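You operate a simulated robot arm through the tools that you are given. There is no shell and no other tool.

You run a simulated robot arm. Do the job below in one go: nothing can be reset, and whatever is moved stays where it is left.

Task
Time the zone 3 sheet's air leak and set steam by the chart.
Fine: use the steam knob; park the clamp before the sheet comes out, and put the sheet back.

The check looks at the end state, three seconds after you hand in, the way a careful person would. Anything else that was tipped, shoved, dropped, spilled or broken makes it a failure. Flat cloth is picked up by pressing the open fingertips on it (5 to 10 N) and closing them slowly along it; thin cloth reads only 2 to 8 mm in the jaws.

Robot
A 6-joint arm with a two-finger gripper, fixed in place. Base frame: the origin is at the foot of the arm, x ahead of it, y to its left, z up. Lengths are in mm, angles in rad, forces in N, time in s.
With the tool pointing down near the work surface it reaches from about 380 to 840 mm from the base axis. Its first joint turns from -2.897 to 2.897 rad. Payload 1.66 kg.
The TCP is the grasp point between the finger pads, 16 mm short of the fingertips. In the tool frame z runs along the fingers and y along their closing line. Largest opening 111 mm; the body of the gripper starts 104 mm behind the TCP.
Orientation is told as [roll, pitch, yaw] about the base's x, y, z axes, in that order, counted from this pose: with the fingers straight down and closing along the base's y, the tool's x points along the base's -x, its y along +y and its z along -z.

Tools
- The arm moves only by the tool apply_moves. Its argument "commands" is a list of rows, each a list of 7 numbers: the shift along the tool's x, y, z in mm, then the turn, a rotation vector about the tool's x, y, z in rad, then the finger opening in mm, from 0 to 111. In form: [[x, y, z, wx, wy, wz, gripper], ...]. A call has 1 to 20 rows; each row shifts and turns the commanded pose from where the row before left it, along the tool's axes as they then stand. Rows are played at 5 a second. More than 50 mm and 0.15 rad between two rows, or a gripper value outside its range, and nothing of the call is played. A pose out of reach is approached as far as the arm can. The call stops where the force on the tool passes 90 N (or 10 N more than at its start, if that is more) or the arm is blocked; 0.2 s more then pass. The fingers move at their own pace and stop on an object; they squeeze with about 32 N. The grip force told is the motor's: it shows also when the fingers shut on nothing. Time passes only in rows, and 0.2 s behind the last, so rows that do not move let the fingers close. The reply holds the time, the measured pose of the TCP, the force on the tool along the base axes, the opening and the grip force, in the units named above and with some noise, with the torque about the TCP (base axes, N m) and any sound that the robot's microphone picked up.
- Cameras (640 x 400 px; columns grow to the right, rows downward): "scene" is fixed at [399.2, -499.6, 1615.2]; the picture's right is [0.76, 0.64, 0.00], its down [0.62, -0.73, -0.28] and it looks along [-0.18, 0.22, -0.96] (base axes); focal length 236 px, centre (320, 200). "wrist" rides on the gripper at [70, 14, -143] in the tool frame; the picture's right is [-0.19, 0.98, 0.00], its down [-0.87, -0.17, -0.47] and it looks along [-0.46, -0.09, 0.88] (tool axes); focal length 230 px, centre (320, 200). There is no depth. A picture from a camera that has moved, and an enlarged one, comes with that camera's place and axes in the base frame and with its lens.
- capture(camera): a new picture of that camera. It takes no simulated time.
- move_column(by): slides the trunk up (or, below 0, down) by that many mm; the arm rides with it, the base frame stays. It gives what a move gives, with no picture.
- close_up(camera, box): a new picture of the part [left, top, right, bottom] of that camera's present view, enlarged. It takes no simulated time.
- close_job(): hands the job in; it is judged then, once.

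Places have to be worked out from the pictures, the camera data and where the tool is seen. Open the gripper and draw the arm clear of the work before you hand the job in, unless the task says otherwise.

The tools are called after ">>>" as name(argument=value, ...) on one line, values as JSON. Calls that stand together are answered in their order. apply_moves: Moves the arm, as the interface text tells. Its arguments: {"type":"object","properties":{"commands":{"type":"array"}},"required":["commands"]} The other tools are called the same way: move_column (by) slides the trunk up or down; capture (camera) takes a picture; close_up (camera, box) takes an enlarged picture of a part of a camera's view; close_job () hands the job in.

At the start:

```text
t: 0.0
position: [269.6, -229.5, 1267.5]
orientation: [0.002, -0.001, 0.0]
contact_force: [0.2, 0.3, 0.6]
ft_torque: [0.0, -0.01, 0.0]
width: 110.7
grasp_force: 0.1
trunk travel left (down, up): [-175.0, 415.0]
```

scene: 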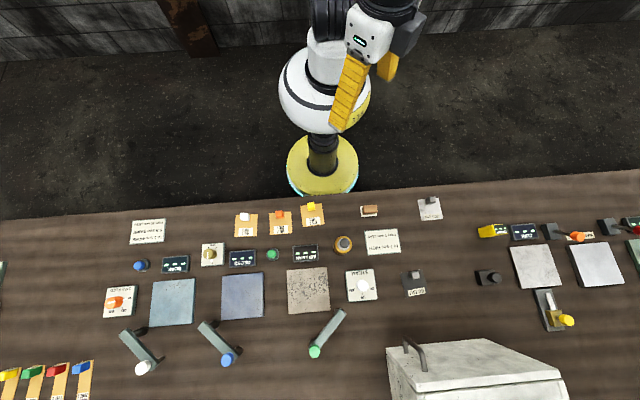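
wrist: 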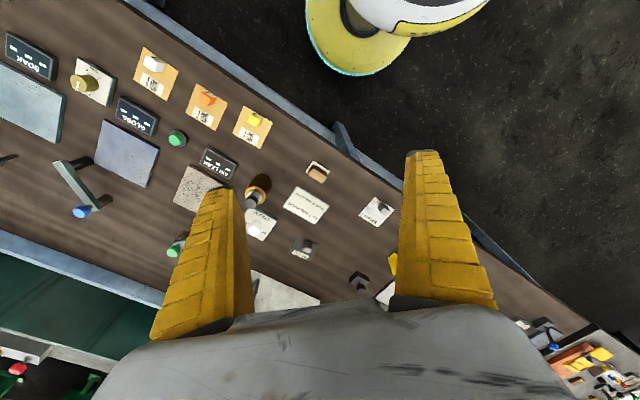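

I start by looking closely at the scene to read the labels and charts on the bench.

>>> close_up(camera="scene", box=[90, 190, 290, 315])

>>> close_up(camera="scene", box=[270, 190, 470, 315])

>>> close_up(camera="scene", box=[460, 200, 640, 335])

>>> close_up(camera="scene", box=[100, 290, 360, 400])

```text
3.20 times, centred on (190, 252) of scene
camera zoom: at [399.2, -499.6, 1615.2], right [0.76, 0.64, 0.0], down [0.62, -0.73, -0.28], along [-0.18, 0.22, -0.96], focal length 756 px, centre (736, 32)
```

zoom: 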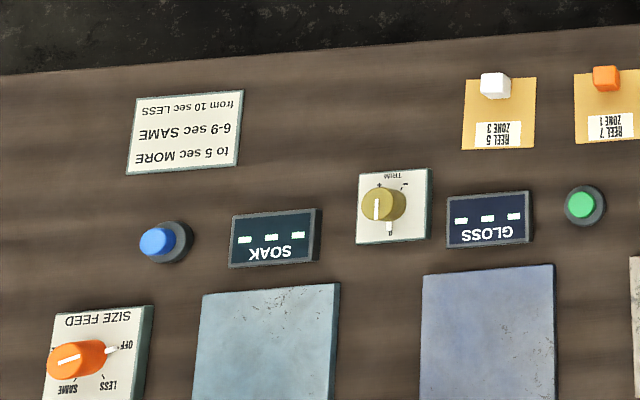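

```text
3.20 times, centred on (370, 252) of scene
camera zoom: at [399.2, -499.6, 1615.2], right [0.76, 0.64, 0.0], down [0.62, -0.73, -0.28], along [-0.18, 0.22, -0.96], focal length 756 px, centre (160, 32)
```

zoom: 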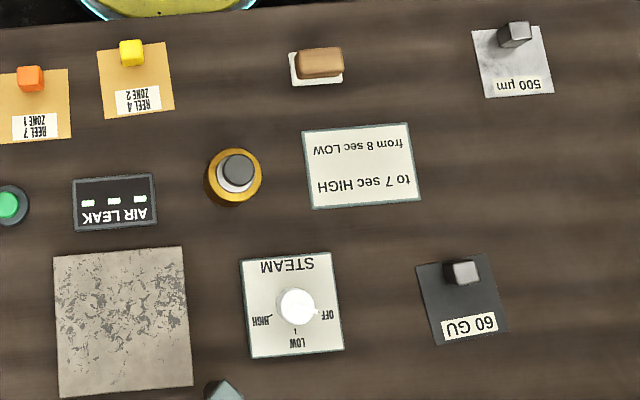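

```text
2.96 times, centred on (550, 268) of scene
camera zoom: at [399.2, -499.6, 1615.2], right [0.76, 0.64, 0.0], down [0.62, -0.73, -0.28], along [-0.18, 0.22, -0.96], focal length 700 px, centre (-362, 0)
```

zoom: 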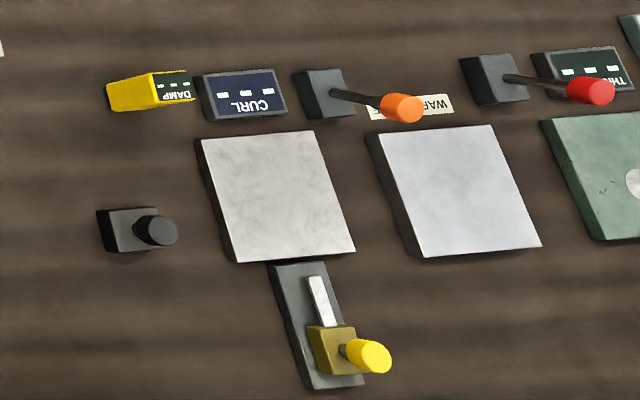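

```text
2.46 times, centred on (230, 345) of scene
camera zoom: at [399.2, -499.6, 1615.2], right [0.76, 0.64, 0.0], down [0.62, -0.73, -0.28], along [-0.18, 0.22, -0.96], focal length 581 px, centre (542, -157)
```

zoom: 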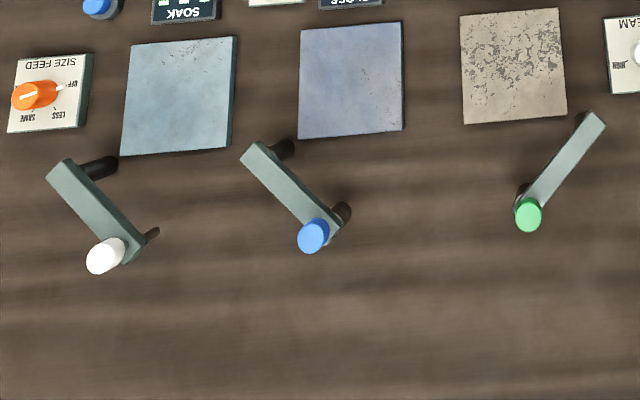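

Next I look at the corners of the scene for any other sheets or signs.

>>> close_up(camera="scene", box=[0, 300, 160, 400])

>>> close_up(camera="scene", box=[225, 190, 345, 265])

>>> close_up(camera="scene", box=[270, 230, 420, 324])

>>> close_up(camera="scene", box=[270, 290, 400, 371])

>>> close_up(camera="wrist", box=[60, 30, 420, 255])

```text
4.00 times, centred on (80, 350) of scene
camera zoom: at [399.2, -499.6, 1615.2], right [0.76, 0.64, 0.0], down [0.62, -0.73, -0.28], along [-0.18, 0.22, -0.96], focal length 944 px, centre (1280, -400)
```

zoom: 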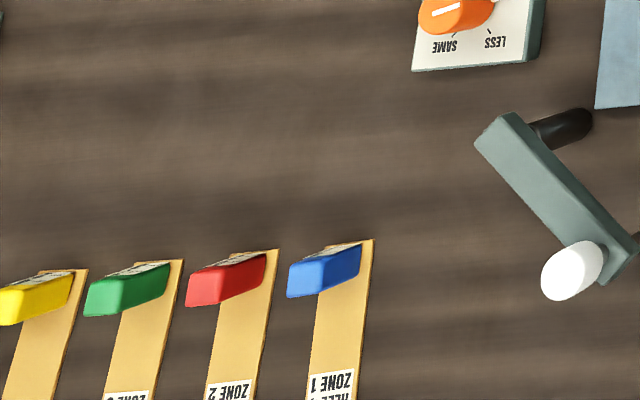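

```text
5.33 times, centred on (285, 228) of scene
camera zoom: at [399.2, -499.6, 1615.2], right [0.76, 0.64, 0.0], down [0.62, -0.73, -0.28], along [-0.18, 0.22, -0.96], focal length 1259 px, centre (507, 53)
```

zoom: 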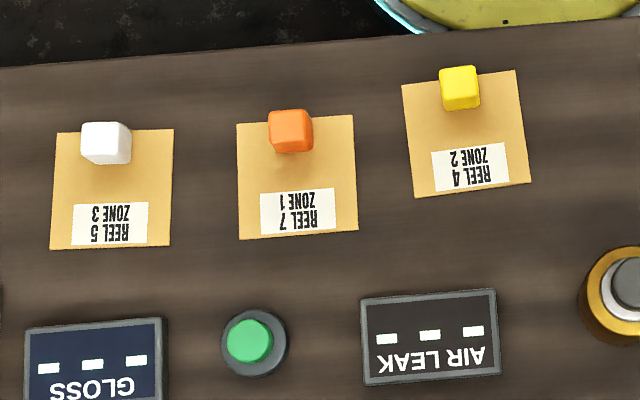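

```text
4.26 times, centred on (345, 277) of scene
camera zoom: at [399.2, -499.6, 1615.2], right [0.76, 0.64, 0.0], down [0.62, -0.73, -0.28], along [-0.18, 0.22, -0.96], focal length 1005 px, centre (214, -128)
```

zoom: 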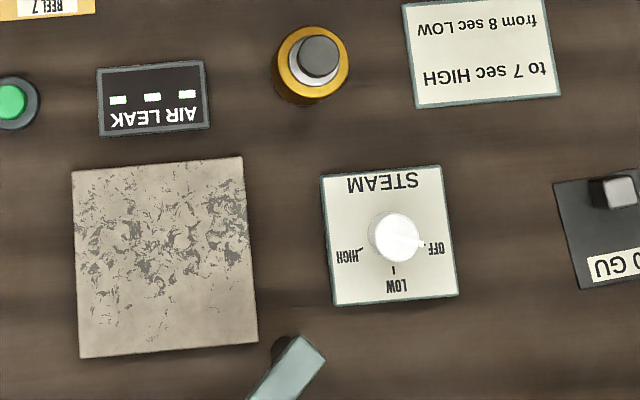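

```text
4.92 times, centred on (335, 330) of scene
camera zoom: at [399.2, -499.6, 1615.2], right [0.76, 0.64, 0.0], down [0.62, -0.73, -0.28], along [-0.18, 0.22, -0.96], focal length 1162 px, centre (246, -442)
```

zoom: 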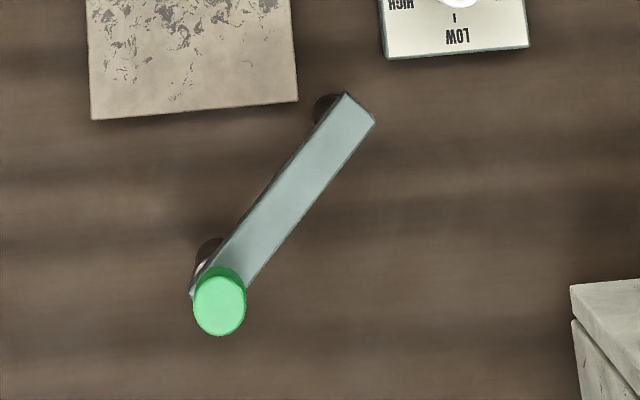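

```text
1.78 times, centred on (240, 142) of wrist
camera zoom: at [201.5, -216.3, 1409.6], right [0.19, 0.98, 0.0], down [0.87, -0.17, 0.47], along [0.46, -0.09, -0.88], focal length 409 px, centre (462, 302)
```

zoom: 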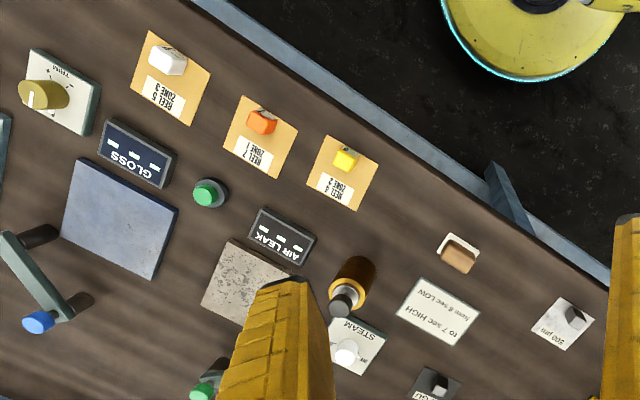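

The bench top seems to sit near z ≈ 870, and the air‑leak platen is near (410,-567), with the zone 3 card near (108,-530). I turn the tool to face the bench (about -45° yaw) and move above the work to look closer.

>>> apply_moves(commands=[[0, 0, 0, 0, 0, 0.131, 110], [0, 0, 0, 0, 0, 0.131, 110], [0, 0, 0, 0, 0, 0.131, 110], [0, 0, 0, 0, 0, 0.131, 110], [0, 0, 0, 0, 0, 0.131, 110], [0, 0, 0, 0, 0, 0.13, 110]])

```text
t: 1.4
position: [270.7, -230.3, 1268.3]
orientation: [0.0, 0.002, -0.788]
contact_force: [-0.3, 0.1, 0.9]
ft_torque: [-0.02, 0.02, 0.0]
width: 110.1
grasp_force: 0.0
trunk travel left (down, up): [-175.0, 415.0]
```

Orientation is right. Now I move forward and along the bench to view the air-leak station.

>>> apply_moves(commands=[[-27.7, -23.1, 15, 0, 0, 0, 110], [-27.7, -23.1, 15, 0, 0, 0, 110], [-27.7, -23.1, 15, 0, 0, 0, 110], [-27.7, -23.1, 15, 0, 0, 0, 110], [-27.7, -23.1, 15, 0, 0, 0, 110], [-27.7, -23.1, 15, 0, 0, 0, 110]])

>>> capture(camera="wrist")

>>> capture(camera="scene")

```text
t: 2.8
position: [290.4, -445.8, 1175.9]
orientation: [0.001, 0.001, -0.786]
contact_force: [0.1, -0.2, -0.5]
ft_torque: [0.04, 0.01, 0.0]
width: 110.0
grasp_force: 0.1
trunk travel left (down, up): [-175.0, 415.0]
```

```text
taken
camera wrist: at [252.0, -386.4, 1318.8], right [0.83, 0.56, 0.0], down [0.49, -0.73, 0.47], along [0.26, -0.39, -0.88], focal length 230 px, centre (320, 200)
```

wrist: 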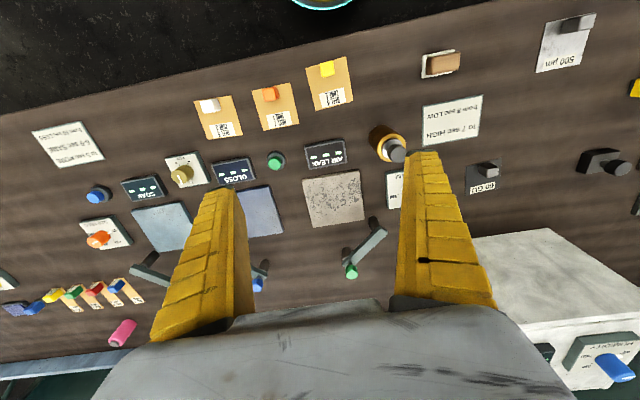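

```text
taken
```

scene: 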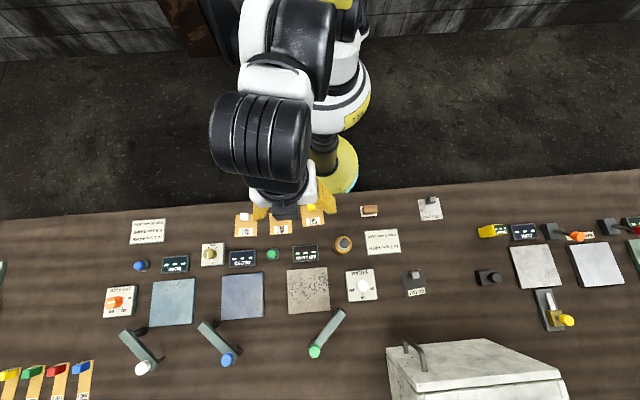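

The wrist view now shows the stations, the strip rack and a white cabinet; I zoom in for labels and the clamp's shape.

>>> close_up(camera="wrist", box=[0, 200, 180, 350])

>>> close_up(camera="wrist", box=[230, 120, 420, 290])

>>> close_up(camera="wrist", box=[460, 220, 640, 400])

>>> close_up(camera="wrist", box=[180, 60, 370, 190])

```text
2.67 times, centred on (90, 275) of wrist
camera zoom: at [252.0, -386.4, 1318.8], right [0.83, 0.56, 0.0], down [0.49, -0.73, 0.47], along [0.26, -0.39, -0.88], focal length 614 px, centre (933, 0)
```

zoom: 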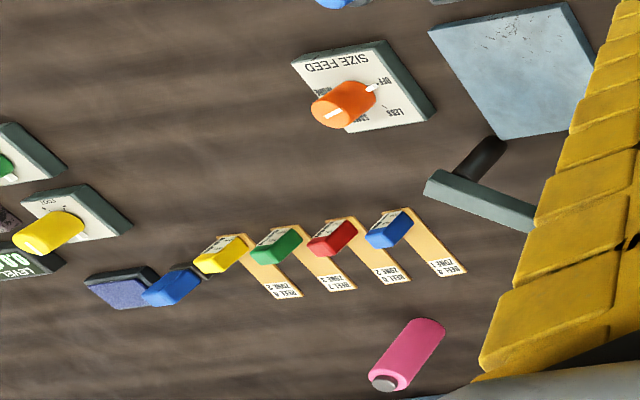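

```text
2.35 times, centred on (325, 205) of wrist
camera zoom: at [252.0, -386.4, 1318.8], right [0.83, 0.56, 0.0], down [0.49, -0.73, 0.47], along [0.26, -0.39, -0.88], focal length 541 px, centre (308, 188)
```

zoom: 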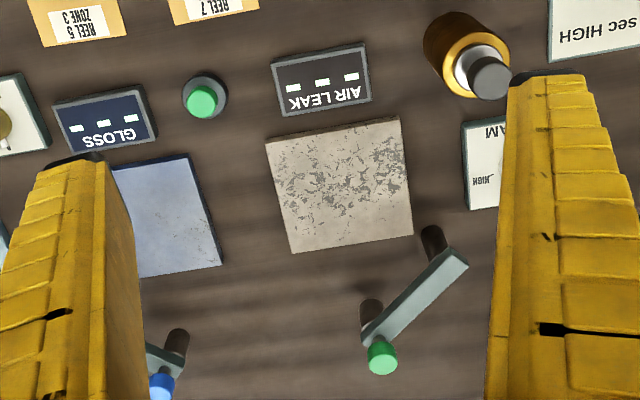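

```text
2.22 times, centred on (550, 310) of wrist
camera zoom: at [252.0, -386.4, 1318.8], right [0.83, 0.56, 0.0], down [0.49, -0.73, 0.47], along [0.26, -0.39, -0.88], focal length 511 px, centre (-191, -44)
```

zoom: 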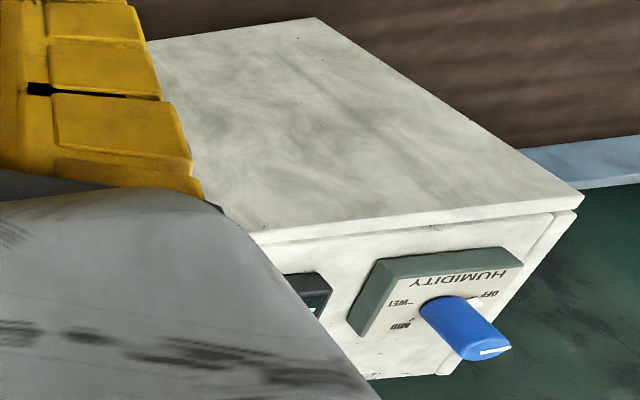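

```text
3.08 times, centred on (275, 125) of wrist
camera zoom: at [252.0, -386.4, 1318.8], right [0.83, 0.56, 0.0], down [0.49, -0.73, 0.47], along [0.26, -0.39, -0.88], focal length 708 px, centre (458, 431)
```

zoom: 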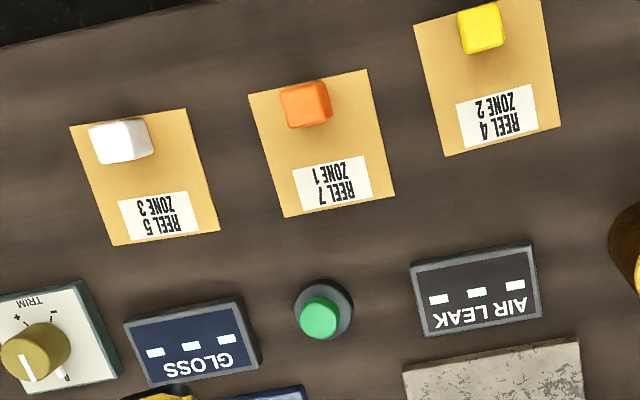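

The green button beside the AIR LEAK display, the green‑handled clamp and the tall gold/grey item need a closer look. I shift right and lower a little for a better angle on the gold item and the clamp.

>>> apply_moves(commands=[[17, 27, 14, 0, 0, 0, 110], [17, 27, 14, 0, 0, 0, 110], [17, 27, 14, 0, 0, 0, 110], [17, 27, 14, 0, 0, 0, 110]])

>>> capture(camera="wrist")

>>> close_up(camera="wrist", box=[230, 100, 420, 300])

```text
t: 3.8
position: [318.0, -318.0, 1121.0]
orientation: [-0.002, -0.001, -0.786]
contact_force: [0.6, 0.8, 0.7]
ft_torque: [-0.05, -0.01, -0.02]
width: 110.0
grasp_force: 0.1
trunk travel left (down, up): [-175.0, 415.0]
```

```text
taken
camera wrist: at [279.5, -258.1, 1262.0], right [0.83, 0.56, 0.0], down [0.49, -0.73, 0.47], along [0.26, -0.39, -0.88], focal length 230 px, centre (320, 200)
```

wrist: 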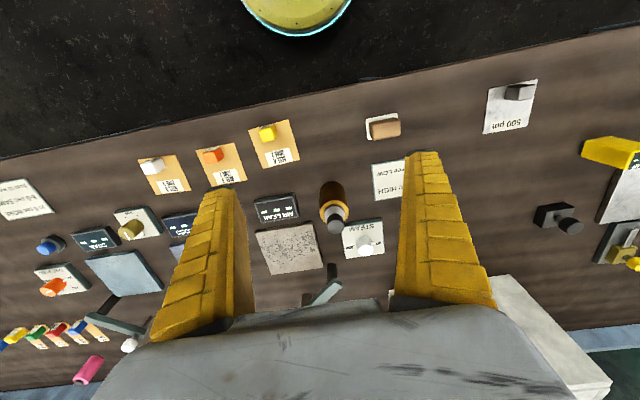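

```text
2.00 times, centred on (325, 200) of wrist
camera zoom: at [279.5, -258.1, 1262.0], right [0.83, 0.56, 0.0], down [0.49, -0.73, 0.47], along [0.26, -0.39, -0.88], focal length 460 px, centre (310, 200)
```

zoom: 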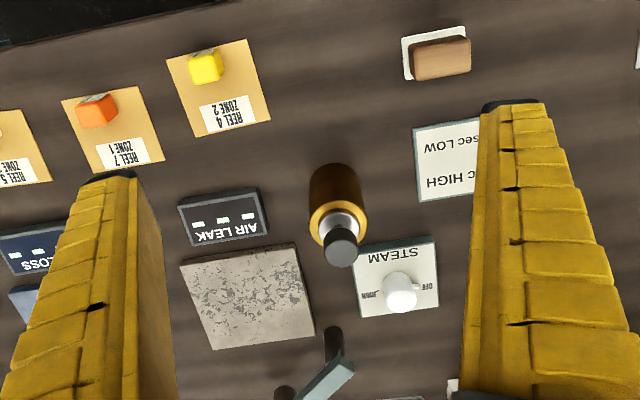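

The gold item is a tall cylinder (an obstacle), and the REEL 5 ZONE 3 sheet's white tab triangulates to about (114,-532, 882). I move over the zone 3 sheet to view it.

>>> apply_moves(commands=[[2, -43, 10, 0, 0, 0, 110], [2, -43, 10, 0, 0, 0, 110], [2, -43, 10, 0, 0, 0, 110], [2, -43, 10, 0, 0, 0, 110], [2, -43, 10, 0, 0, 0, 110], [2, -43, 10, 0, 0, 0, 110], [2, -42, 10, 0, 0, 0, 110]])

>>> capture(camera="wrist")

>>> close_up(camera="wrist", box=[240, 80, 400, 180])

```text
t: 5.4
position: [94.4, -525.4, 1049.3]
orientation: [0.0, -0.002, -0.785]
contact_force: [0.1, -0.9, -0.1]
ft_torque: [0.05, 0.0, -0.02]
width: 110.0
grasp_force: 0.0
trunk travel left (down, up): [-175.0, 415.0]
```

```text
taken
camera wrist: at [55.3, -465.6, 1192.0], right [0.83, 0.56, 0.0], down [0.49, -0.73, 0.47], along [0.26, -0.39, -0.88], focal length 230 px, centre (320, 200)
```

wrist: 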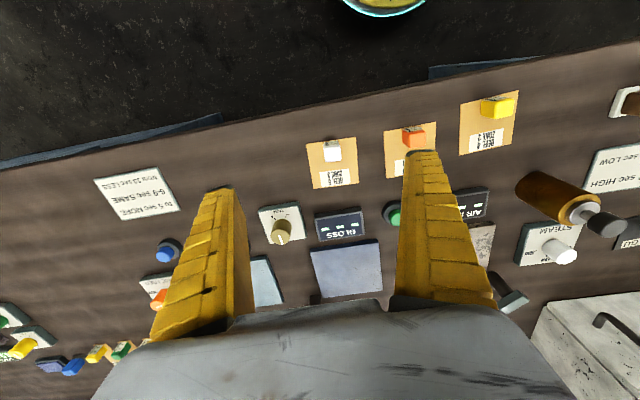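

```text
4.00 times, centred on (320, 130) of wrist
camera zoom: at [55.3, -465.6, 1192.0], right [0.83, 0.56, 0.0], down [0.49, -0.73, 0.47], along [0.26, -0.39, -0.88], focal length 920 px, centre (320, 480)
```

zoom: 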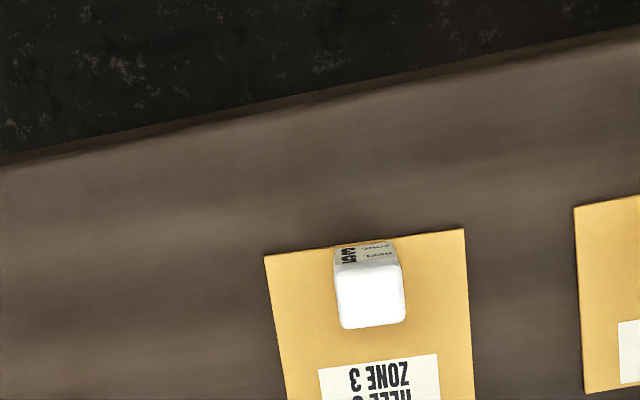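

The zone 3 card lies at about (120,-532) with its edge at ~41.6°. Before picking it up, I check the clamp from nearer; its handle triangulates to about (513,-655,954) and its pivot end to (515,-545).

>>> apply_moves(commands=[[-30.3, 34.2, -4, 0, 0, 0, 110], [-30.3, 34.2, -4, 0, 0, 0, 110], [-30.3, 34.2, -4, 0, 0, 0, 110], [-30.3, 34.2, -4, 0, 0, 0, 110], [-30.3, 34.2, -4, 0, 0, 0, 110], [-30.3, 34.2, -4, 0, 0, 0, 110]])

>>> capture(camera="wrist")

>>> close_up(camera="wrist", box=[230, 120, 410, 310])

```text
t: 6.8
position: [372.9, -508.3, 1073.3]
orientation: [0.001, 0.001, -0.786]
contact_force: [0.5, 0.1, 0.5]
ft_torque: [0.0, 0.03, -0.01]
width: 110.2
grasp_force: 0.0
trunk travel left (down, up): [-175.0, 415.0]
```

```text
taken
camera wrist: at [333.1, -448.5, 1215.9], right [0.83, 0.56, 0.0], down [0.49, -0.73, 0.47], along [0.26, -0.39, -0.88], focal length 230 px, centre (320, 200)
```

wrist: 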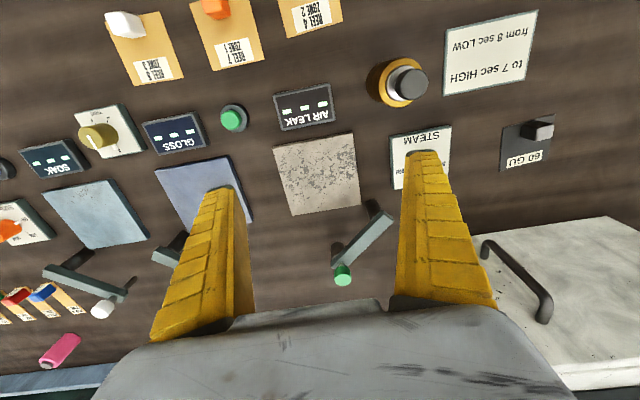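

```text
2.11 times, centred on (320, 215) of wrist
camera zoom: at [333.1, -448.5, 1215.9], right [0.83, 0.56, 0.0], down [0.49, -0.73, 0.47], along [0.26, -0.39, -0.88], focal length 484 px, centre (320, 168)
```

zoom: 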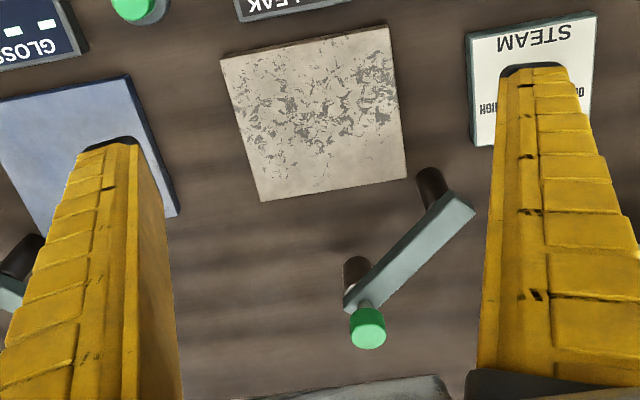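

I zoom in more on the clamp to see how the posts and knob are built.

>>> close_up(camera="wrist", box=[315, 195, 405, 295])

>>> close_up(camera="scene", box=[290, 295, 370, 370])

>>> close_up(camera="wrist", box=[30, 220, 200, 330])

```text
4.00 times, centred on (360, 245) of wrist
camera zoom: at [333.1, -448.5, 1215.9], right [0.83, 0.56, 0.0], down [0.49, -0.73, 0.47], along [0.26, -0.39, -0.88], focal length 920 px, centre (160, 20)
```

zoom: 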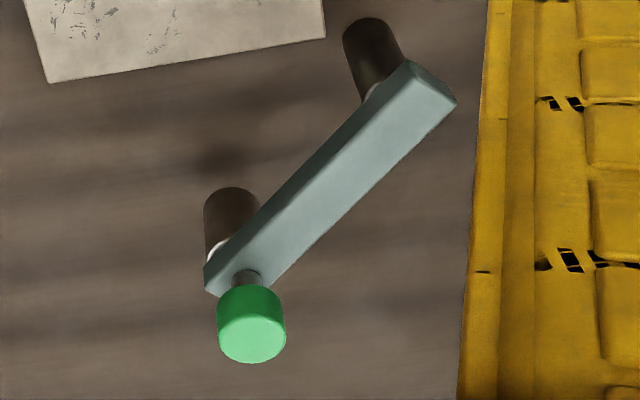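

```text
5.33 times, centred on (330, 332) of scene
camera zoom: at [399.2, -499.6, 1615.2], right [0.76, 0.64, 0.0], down [0.62, -0.73, -0.28], along [-0.18, 0.22, -0.96], focal length 1259 px, centre (267, -507)
```

zoom: 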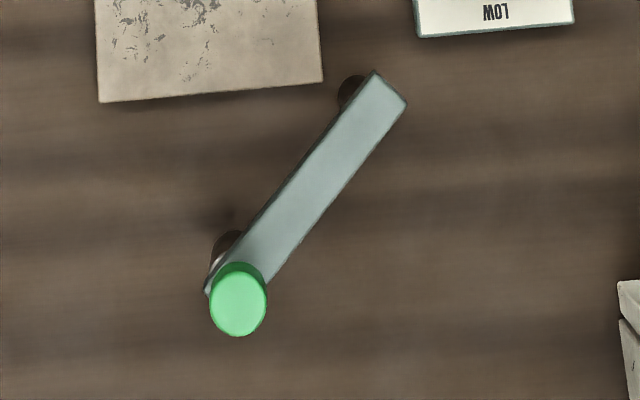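

```text
3.64 times, centred on (115, 275) of wrist
camera zoom: at [333.1, -448.5, 1215.9], right [0.83, 0.56, 0.0], down [0.49, -0.73, 0.47], along [0.26, -0.39, -0.88], focal length 837 px, centre (1066, -73)
```

zoom: 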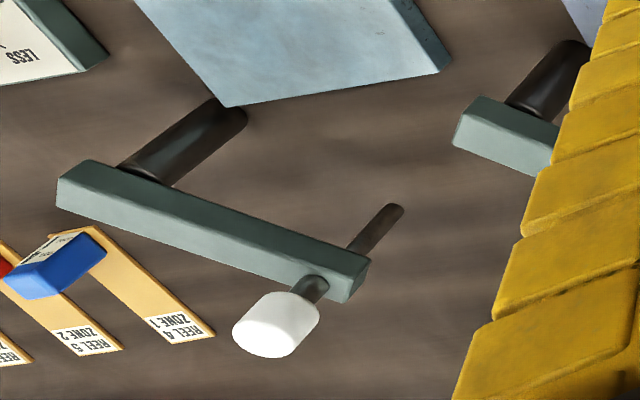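

The clamp is a swing arm on a pivot post with a foot under the green knob; it's parked now (swung off the platen). I go to the zone 3 sheet, turn slightly to match its edge and descend to a pre-grasp height.

>>> apply_moves(commands=[[27.2, -32.6, 5, 0, 0, 0, 70], [27.2, -32.6, 5, 0, 0, 0, 70], [27.2, -32.6, 5, 0, 0, 0, 70], [27.2, -32.6, 5, 0, 0, 0, 70], [27.2, -32.6, 5, 0, 0, 0, 70], [27.2, -32.6, 5, 0, 0, 0, 70], [0, 0, 20, 0, 0, 0.06, 70], [0, 0, 20, 0, 0, 0, 70], [0, 0, 20, 0, 0, 0, 70], [0, 0, 20, 0, 0, 0, 70]])

>>> capture(camera="wrist")

>>> capture(camera="scene")

```text
t: 9.0
position: [116.7, -530.5, 963.2]
orientation: [0.0, 0.001, -0.846]
contact_force: [0.6, 0.3, 0.4]
ft_torque: [0.0, -0.02, 0.02]
width: 71.8
grasp_force: 0.8
trunk travel left (down, up): [-175.0, 415.0]
```

```text
taken
camera wrist: at [80.4, -468.5, 1105.9], right [0.86, 0.51, 0.0], down [0.45, -0.76, 0.47], along [0.24, -0.41, -0.88], focal length 230 px, centre (320, 200)
```

wrist: 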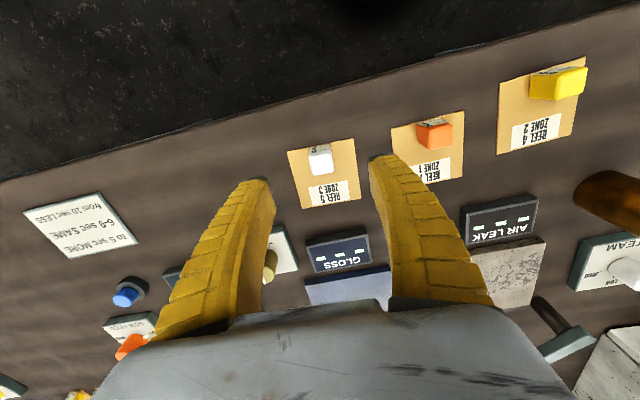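

```text
taken
```

scene: 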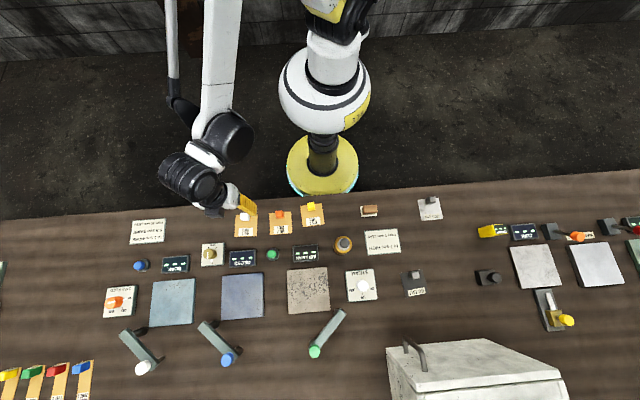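

The fingers straddle the white tab; I zoom to check centring and alignment.

>>> close_up(camera="wrist", box=[250, 120, 400, 220])

>>> close_up(camera="scene", box=[215, 185, 305, 245])

```text
4.00 times, centred on (325, 170) of wrist
camera zoom: at [80.4, -468.5, 1105.9], right [0.86, 0.51, 0.0], down [0.45, -0.76, 0.47], along [0.24, -0.41, -0.88], focal length 920 px, centre (300, 320)
```

zoom: 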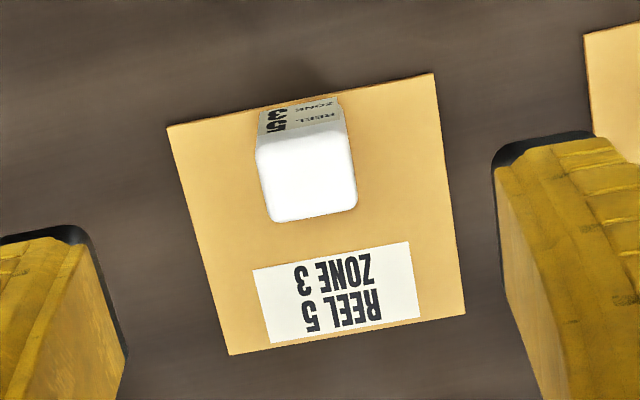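

```text
6.67 times, centred on (260, 215) of scene
camera zoom: at [399.2, -499.6, 1615.2], right [0.76, 0.64, 0.0], down [0.62, -0.73, -0.28], along [-0.18, 0.22, -0.96], focal length 1574 px, centre (720, 100)
```

zoom: 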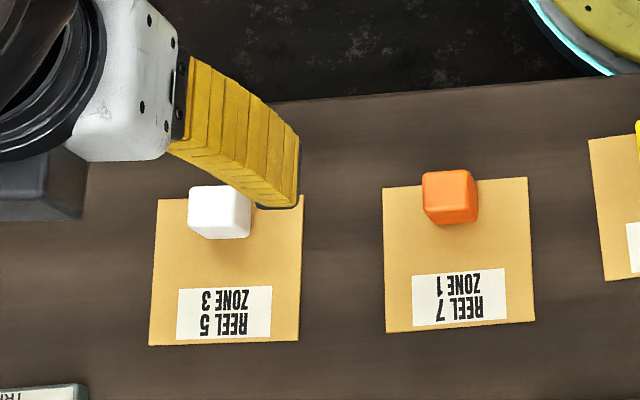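

Tab centre comes out at about (120.3,-533) and the card is a 70 mm square with the tab ~20 mm behind its centre. I shift 4 mm forward and lower to just above the tab's sides.

>>> apply_moves(commands=[[-4.3, 1, 15, 0, 0, 0, 55], [0, 0, 15, 0, 0, 0, 55], [0, 0, 15, 0, 0, 0, 55], [0, 0, 10, 0, 0, 0, 55], [0, 0, 0, 0, 0, 0, 55]])

>>> close_up(camera="wrist", box=[220, 100, 420, 240])

```text
t: 10.2
position: [120.6, -533.2, 910.1]
orientation: [0.001, -0.001, -0.845]
contact_force: [-0.6, -0.7, 0.7]
ft_torque: [-0.04, -0.03, 0.0]
width: 57.1
grasp_force: 1.4
trunk travel left (down, up): [-175.0, 415.0]
```

```text
2.86 times, centred on (320, 170) of wrist
camera zoom: at [84.5, -471.3, 1053.2], right [0.86, 0.51, 0.0], down [0.45, -0.76, 0.47], along [0.24, -0.41, -0.88], focal length 657 px, centre (320, 286)
```

zoom: 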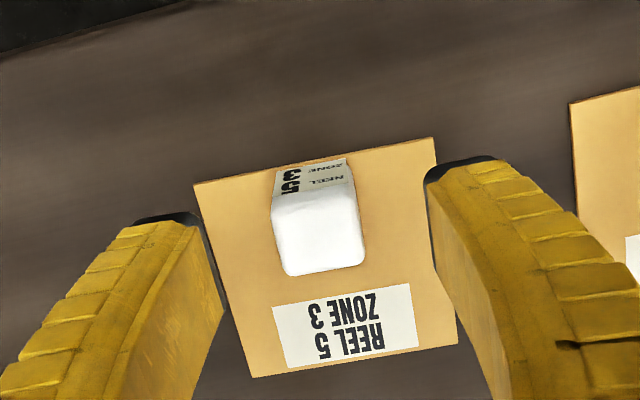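

The tab sits centred between the fingers. I lower gently in small steps watching the force.

>>> apply_moves(commands=[[0, 0, 5, 0, 0, 0, 55], [0, 0, 5, 0, 0, 0, 55], [0, 0, 0, 0, 0, 0, 55]])

>>> apply_moves(commands=[[0, 0, 2, 0, 0, 0, 55], [0, 0, 2, 0, 0, 0, 55], [0, 0, 0, 0, 0, 0, 55]])

>>> apply_moves(commands=[[0, 0, 2, 0, 0, 0, 55], [0, 0, 0, 0, 0, 0, 55]])

>>> capture(camera="wrist")

```text
t: 11.0
position: [120.3, -532.4, 899.5]
orientation: [0.002, 0.0, -0.845]
contact_force: [-0.3, 0.4, -0.5]
ft_torque: [0.01, 0.0, 0.02]
width: 56.9
grasp_force: 1.8
trunk travel left (down, up): [-175.0, 415.0]
```

```text
t: 11.8
position: [119.7, -532.7, 895.0]
orientation: [0.0, 0.0, -0.843]
contact_force: [-0.2, -0.2, 0.5]
ft_torque: [0.0, 0.0, 0.0]
width: 57.0
grasp_force: 1.8
trunk travel left (down, up): [-175.0, 415.0]
```

```text
t: 12.4
position: [120.8, -533.5, 893.2]
orientation: [-0.001, -0.001, -0.844]
contact_force: [-0.6, -0.2, 0.8]
ft_torque: [0.01, -0.04, -0.01]
width: 57.0
grasp_force: 1.2
trunk travel left (down, up): [-175.0, 415.0]
```

```text
taken
camera wrist: at [84.7, -471.3, 1036.4], right [0.86, 0.51, 0.0], down [0.45, -0.76, 0.47], along [0.24, -0.41, -0.88], focal length 230 px, centre (320, 200)
```

wrist: 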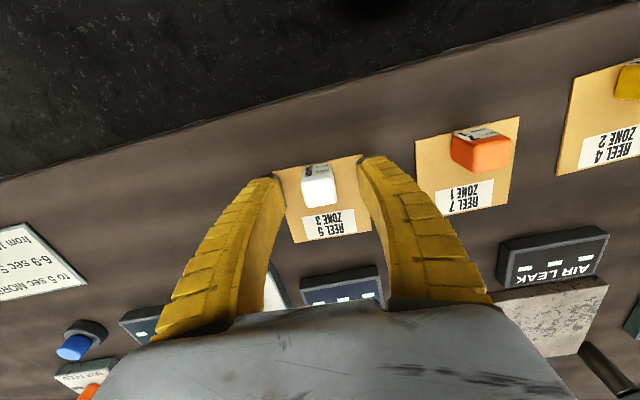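

No contact yet with the tips near z 877. I keep lowering in 2 mm steps.

>>> apply_moves(commands=[[0, 0, 2, 0, 0, 0, 55], [0, 0, 0, 0, 0, 0, 55]])

>>> apply_moves(commands=[[0, 0, 2, 0, 0, 0, 55], [0, 0, 0, 0, 0, 0, 55]])

>>> apply_moves(commands=[[0, 0, 2, 0, 0, 0, 55], [0, 0, 0, 0, 0, 0, 55]])

>>> close_up(camera="wrist", box=[240, 130, 400, 250])

```text
t: 13.0
position: [120.4, -531.7, 891.7]
orientation: [0.0, 0.001, -0.844]
contact_force: [0.0, 0.1, -0.2]
ft_torque: [-0.02, 0.0, 0.0]
width: 57.1
grasp_force: 0.8
trunk travel left (down, up): [-175.0, 415.0]
```

```text
t: 13.6
position: [119.9, -532.1, 889.6]
orientation: [-0.001, 0.0, -0.845]
contact_force: [-0.6, -0.2, 0.6]
ft_torque: [-0.01, 0.01, 0.02]
width: 57.1
grasp_force: 1.6
trunk travel left (down, up): [-175.0, 415.0]
```

```text
t: 14.2
position: [119.2, -531.7, 888.7]
orientation: [0.001, 0.0, -0.844]
contact_force: [0.2, 0.4, 0.0]
ft_torque: [-0.01, -0.02, 0.01]
width: 57.3
grasp_force: 1.6
trunk travel left (down, up): [-175.0, 415.0]
```

```text
3.33 times, centred on (320, 190) of wrist
camera zoom: at [84.1, -470.8, 1030.6], right [0.86, 0.51, 0.0], down [0.45, -0.76, 0.47], along [0.24, -0.41, -0.88], focal length 767 px, centre (320, 233)
```

zoom: 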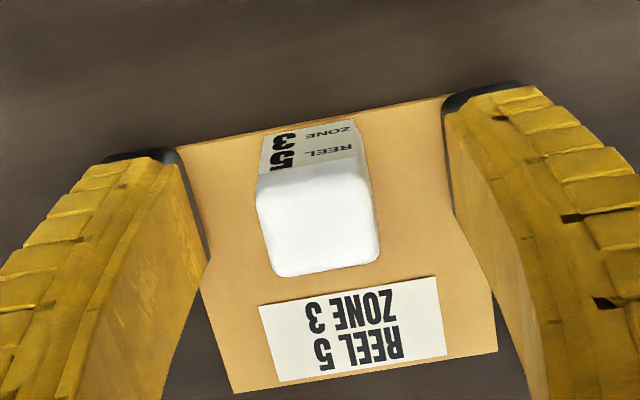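

Still free. I continue down a few more millimetres.

>>> apply_moves(commands=[[0, 0, 2, 0, 0, 0, 55], [0, 0, 0, 0, 0, 0, 55]])

>>> apply_moves(commands=[[0, 0, 2, 0, 0, 0, 55], [0, 0, 0, 0, 0, 0, 55]])

>>> apply_moves(commands=[[0, 0, 2, 0, 0, 0, 55], [0, 0, 0, 0, 0, 0, 55]])

>>> apply_moves(commands=[[0, 0, 1.5, 0, 0, 0, 55], [0, 0, 0, 0, 0, 0, 55]])

>>> close_up(camera="wrist", box=[240, 130, 400, 250])

```text
t: 14.8
position: [119.1, -532.7, 885.9]
orientation: [-0.001, -0.001, -0.845]
contact_force: [1.0, 0.2, 9.4]
ft_torque: [0.0, -0.01, 0.05]
width: 56.0
grasp_force: 0.1
trunk travel left (down, up): [-175.0, 415.0]
```

```text
t: 15.4
position: [119.6, -531.6, 884.8]
orientation: [0.002, 0.0, -0.846]
contact_force: [-1.3, 2.3, 17.8]
ft_torque: [0.03, 0.01, 0.09]
width: 55.0
grasp_force: 0.0
trunk travel left (down, up): [-175.0, 415.0]
```

```text
t: 16.0
position: [119.3, -531.1, 884.4]
orientation: [-0.001, 0.001, -0.843]
contact_force: [1.0, 3.6, 34.2]
ft_torque: [0.06, -0.07, 0.05]
width: 56.2
grasp_force: 6.8
trunk travel left (down, up): [-175.0, 415.0]
```

```text
t: 16.6
position: [119.4, -531.2, 882.8]
orientation: [0.0, -0.002, -0.845]
contact_force: [-1.1, 3.1, 25.3]
ft_torque: [0.04, 0.01, -0.04]
width: 55.2
grasp_force: 0.1
trunk travel left (down, up): [-175.0, 415.0]
```

```text
3.33 times, centred on (320, 190) of wrist
camera zoom: at [83.5, -469.7, 1024.1], right [0.86, 0.51, 0.0], down [0.45, -0.76, 0.47], along [0.24, -0.41, -0.88], focal length 767 px, centre (320, 233)
```

zoom: 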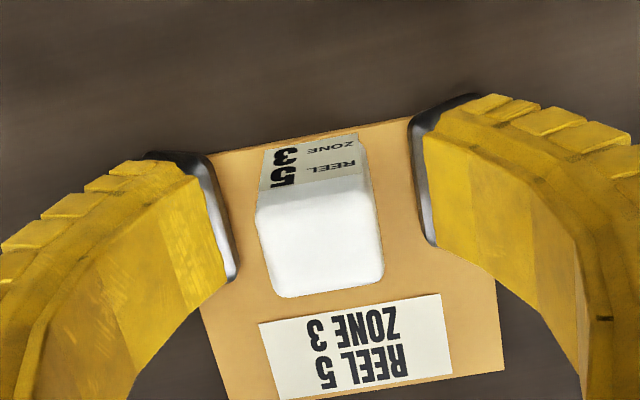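

Contact came at TCP z ≈ 886.5, so the bench/card top is at about 870. I back off to just above the card and then close on the tab slowly.

>>> apply_moves(commands=[[0, 0, -4, 0, 0, 0, 55], [0, 0, -4, 0, 0, 0, 55], [0, 0, 0, 0, 0, 0, 55]])

>>> close_up(camera="wrist", box=[240, 130, 400, 250])

```text
t: 17.4
position: [119.6, -532.4, 889.4]
orientation: [0.001, -0.001, -0.846]
contact_force: [0.3, 0.7, 0.5]
ft_torque: [0.02, -0.01, 0.0]
width: 57.0
grasp_force: 1.3
trunk travel left (down, up): [-175.0, 415.0]
```

```text
3.33 times, centred on (320, 190) of wrist
camera zoom: at [84.1, -470.8, 1031.2], right [0.86, 0.51, 0.0], down [0.45, -0.76, 0.47], along [0.24, -0.41, -0.88], focal length 767 px, centre (320, 233)
```

zoom: 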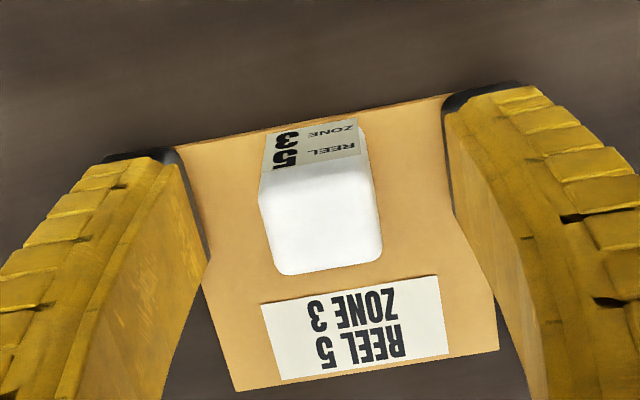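

The card hasn't visibly moved. I close the fingers on the tab.

>>> apply_moves(commands=[[0, 0, 0, 0, 0, 0, 40], [0, 0, 0, 0, 0, 0, 28], [0, 0, 0, 0, 0, 0, 18], [0, 0, 0, 0, 0, 0, 10], [0, 0, 0, 0, 0, 0, 10]])

>>> close_up(camera="wrist", box=[240, 130, 400, 250])

```text
t: 18.6
position: [120.1, -532.6, 889.0]
orientation: [0.0, 0.001, -0.845]
contact_force: [0.3, -2.3, 8.5]
ft_torque: [-0.04, -0.04, 0.03]
width: 18.2
grasp_force: 31.6
trunk travel left (down, up): [-175.0, 415.0]
```

```text
3.33 times, centred on (320, 190) of wrist
camera zoom: at [84.1, -470.6, 1031.6], right [0.86, 0.51, 0.0], down [0.45, -0.76, 0.47], along [0.24, -0.41, -0.88], focal length 767 px, centre (320, 233)
```

zoom: 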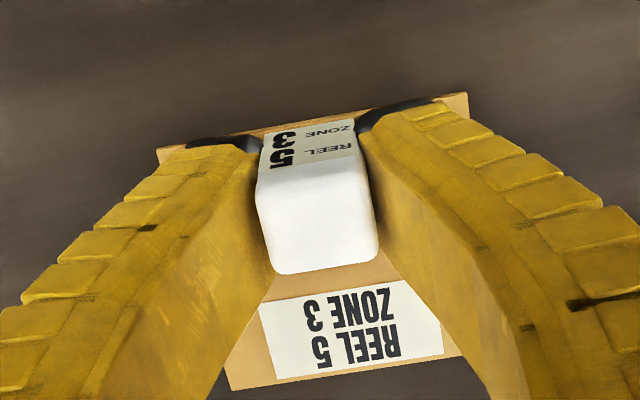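

The tab is held (18 mm, 32 N). I lift slowly to see how the sheet behaves.

>>> apply_moves(commands=[[0, 0, -5, 0, 0, 0, 10], [0, 0, -10, 0, 0, 0, 10], [0, 0, -15, 0, 0, 0, 10], [0, 0, -20, 0, 0, 0, 10], [0, 0, -20, 0, 0, 0, 10], [0, 0, 0, 0, 0, 0, 10]])

>>> capture(camera="wrist")

>>> close_up(camera="scene", box=[195, 165, 345, 275])

```text
t: 20.0
position: [119.6, -531.7, 958.0]
orientation: [0.0, 0.001, -0.845]
contact_force: [-0.5, 0.4, -0.8]
ft_torque: [-0.04, 0.04, -0.01]
width: 14.6
grasp_force: 31.7
trunk travel left (down, up): [-175.0, 415.0]
```

```text
taken
camera wrist: at [84.6, -470.4, 1100.6], right [0.86, 0.51, 0.0], down [0.45, -0.76, 0.47], along [0.24, -0.41, -0.88], focal length 230 px, centre (320, 200)
```

wrist: 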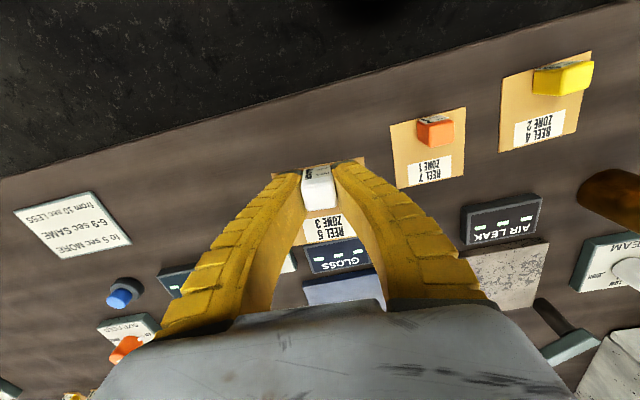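

```text
3.64 times, centred on (270, 220) of scene
camera zoom: at [399.2, -499.6, 1615.2], right [0.76, 0.64, 0.0], down [0.62, -0.73, -0.28], along [-0.18, 0.22, -0.96], focal length 859 px, centre (502, 127)
```

zoom: 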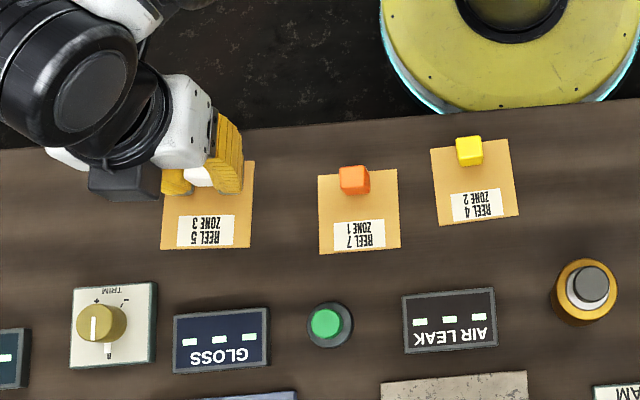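

The sheet comes up flat with the grip. The platen centre works out at (411,-566), top about z 877; I carry the sheet there at z≈970, aligning its edge with the platen, with the tab toward me so the clamp foot will miss it.

>>> apply_moves(commands=[[0, 0, -10, 0, 0, -0.06, 10], [-28.7, 26, 0, 0, 0, 0, 10], [-28.7, 26, 0, 0, 0, 0, 10], [-28.7, 26, 0, 0, 0, 0, 10], [-28.7, 26, 0, 0, 0, 0, 10], [-28.7, 26, 0, 0, 0, 0, 10], [-28.7, 26, 0, 0, 0, 0, 10], [-28.7, 26, 0, 0, 0, 0, 10], [0, 0, 0, 0, 0, 0, 10]])

>>> capture(camera="wrist")

>>> close_up(camera="scene", box=[235, 230, 395, 330])

```text
t: 22.0
position: [391.7, -546.0, 966.1]
orientation: [0.0, 0.001, -0.785]
contact_force: [0.8, -2.1, -0.3]
ft_torque: [-0.01, 0.0, -0.01]
width: 14.8
grasp_force: 31.7
trunk travel left (down, up): [-175.0, 415.0]
```

```text
taken
camera wrist: at [351.9, -485.9, 1109.0], right [0.83, 0.56, 0.0], down [0.49, -0.73, 0.47], along [0.26, -0.39, -0.88], focal length 230 px, centre (320, 200)
```

wrist: 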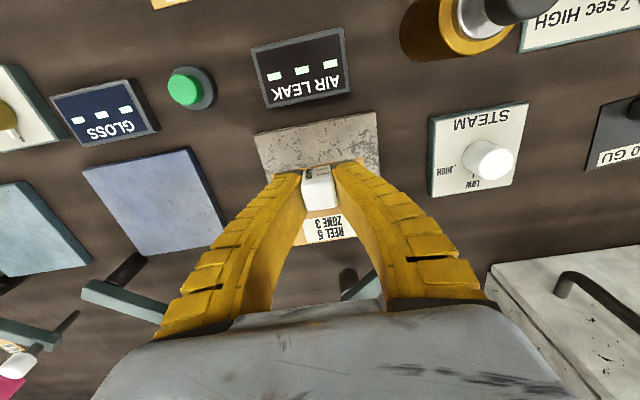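

```text
4.00 times, centred on (315, 280) of scene
camera zoom: at [399.2, -499.6, 1615.2], right [0.76, 0.64, 0.0], down [0.62, -0.73, -0.28], along [-0.18, 0.22, -0.96], focal length 944 px, centre (340, -120)
```

zoom: 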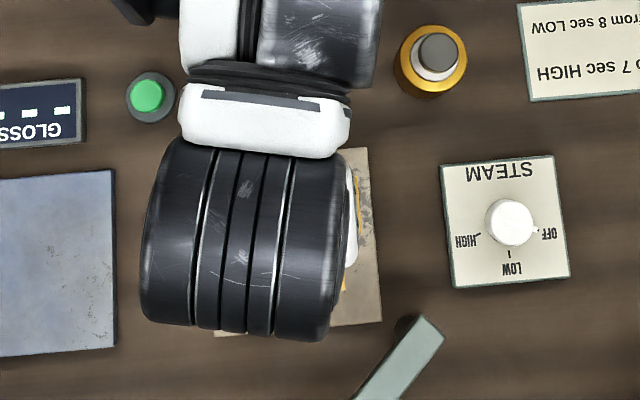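

I'm over the platen. I lower in steps, then slowly near contact.

>>> apply_moves(commands=[[0.8, 0, 15, 0, 0, 0, 10], [0, 0, 15, 0, 0, 0, 10], [0, 0, 15, 0, 0, 0, 10], [0, 0, 8, 0, 0, 0, 10], [0, 0, 0, 0, 0, 0, 10]])

>>> close_up(camera="wrist", box=[220, 90, 420, 310])

```text
t: 23.2
position: [390.5, -545.7, 912.9]
orientation: [0.001, 0.001, -0.786]
contact_force: [-0.7, 0.5, 0.1]
ft_torque: [0.0, 0.02, 0.02]
width: 14.5
grasp_force: 32.2
trunk travel left (down, up): [-175.0, 415.0]
```

```text
1.82 times, centred on (320, 200) of wrist
camera zoom: at [351.0, -486.0, 1056.5], right [0.83, 0.56, 0.0], down [0.49, -0.73, 0.47], along [0.26, -0.39, -0.88], focal length 418 px, centre (320, 200)
```

zoom: 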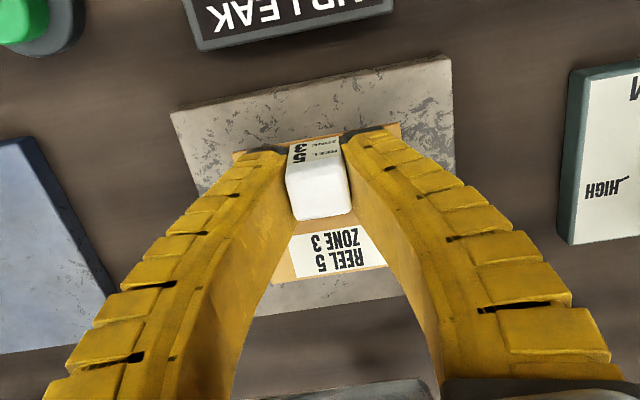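

The sheet is well placed over the platen. Lowering slowly to touch.

>>> apply_moves(commands=[[0, 0, 4, 0, 0, 0, 10], [0, 0, 3, 0, 0, 0, 10], [0, 0, 0, 0, 0, 0, 10]])

```text
t: 24.0
position: [390.1, -544.6, 908.3]
orientation: [0.001, -0.001, -0.787]
contact_force: [0.0, 1.3, -0.6]
ft_torque: [-0.01, 0.0, 0.0]
width: 14.6
grasp_force: 31.8
trunk travel left (down, up): [-175.0, 415.0]
```

Still free; another few millimetres.

>>> apply_moves(commands=[[0, 0, 2, 0, 0, 0, 10], [0, 0, 2, 0, 0, 0, 10], [0, 0, 0, 0, 0, 0, 10]])

```text
t: 24.8
position: [390.2, -545.8, 903.3]
orientation: [0.0, 0.0, -0.785]
contact_force: [0.1, 0.3, -0.7]
ft_torque: [0.02, 0.02, 0.0]
width: 14.7
grasp_force: 32.2
trunk travel left (down, up): [-175.0, 415.0]
```

Still no contact at 903; continuing down.

>>> apply_moves(commands=[[0, 0, 2, 0, 0, 0, 10], [0, 0, 1, 0, 0, 0, 10], [0, 0, 0, 0, 0, 0, 10]])

```text
t: 25.6
position: [390.3, -545.1, 901.5]
orientation: [-0.001, 0.001, -0.784]
contact_force: [1.8, -1.8, 8.5]
ft_torque: [-0.08, -0.06, -0.01]
width: 17.4
grasp_force: 31.5
trunk travel left (down, up): [-175.0, 415.0]
```

Contact at z≈901 with ~8 N, so the sheet is down on the platen. I open the fingers.

>>> apply_moves(commands=[[0, 0, 0, 0, 0, 0, 20], [0, 0, 0, 0, 0, 0, 30], [0, 0, -1, 0, 0, 0, 45], [0, 0, 0, 0, 0, 0, 55], [0, 0, 0, 0, 0, 0, 55]])

>>> close_up(camera="wrist", box=[220, 90, 420, 310])

```text
t: 26.8
position: [389.3, -545.2, 902.4]
orientation: [0.001, 0.0, -0.786]
contact_force: [-0.1, 0.5, 0.5]
ft_torque: [-0.02, 0.0, 0.0]
width: 57.2
grasp_force: 1.7
trunk travel left (down, up): [-175.0, 415.0]
```

```text
1.82 times, centred on (320, 200) of wrist
camera zoom: at [350.7, -486.0, 1044.8], right [0.83, 0.56, 0.0], down [0.49, -0.73, 0.47], along [0.26, -0.39, -0.88], focal length 418 px, centre (320, 200)
```

zoom: 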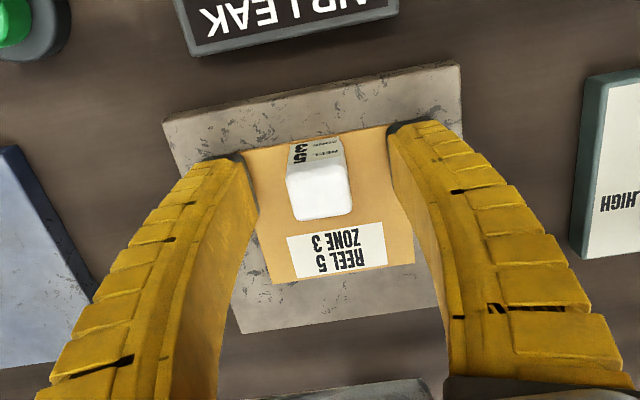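

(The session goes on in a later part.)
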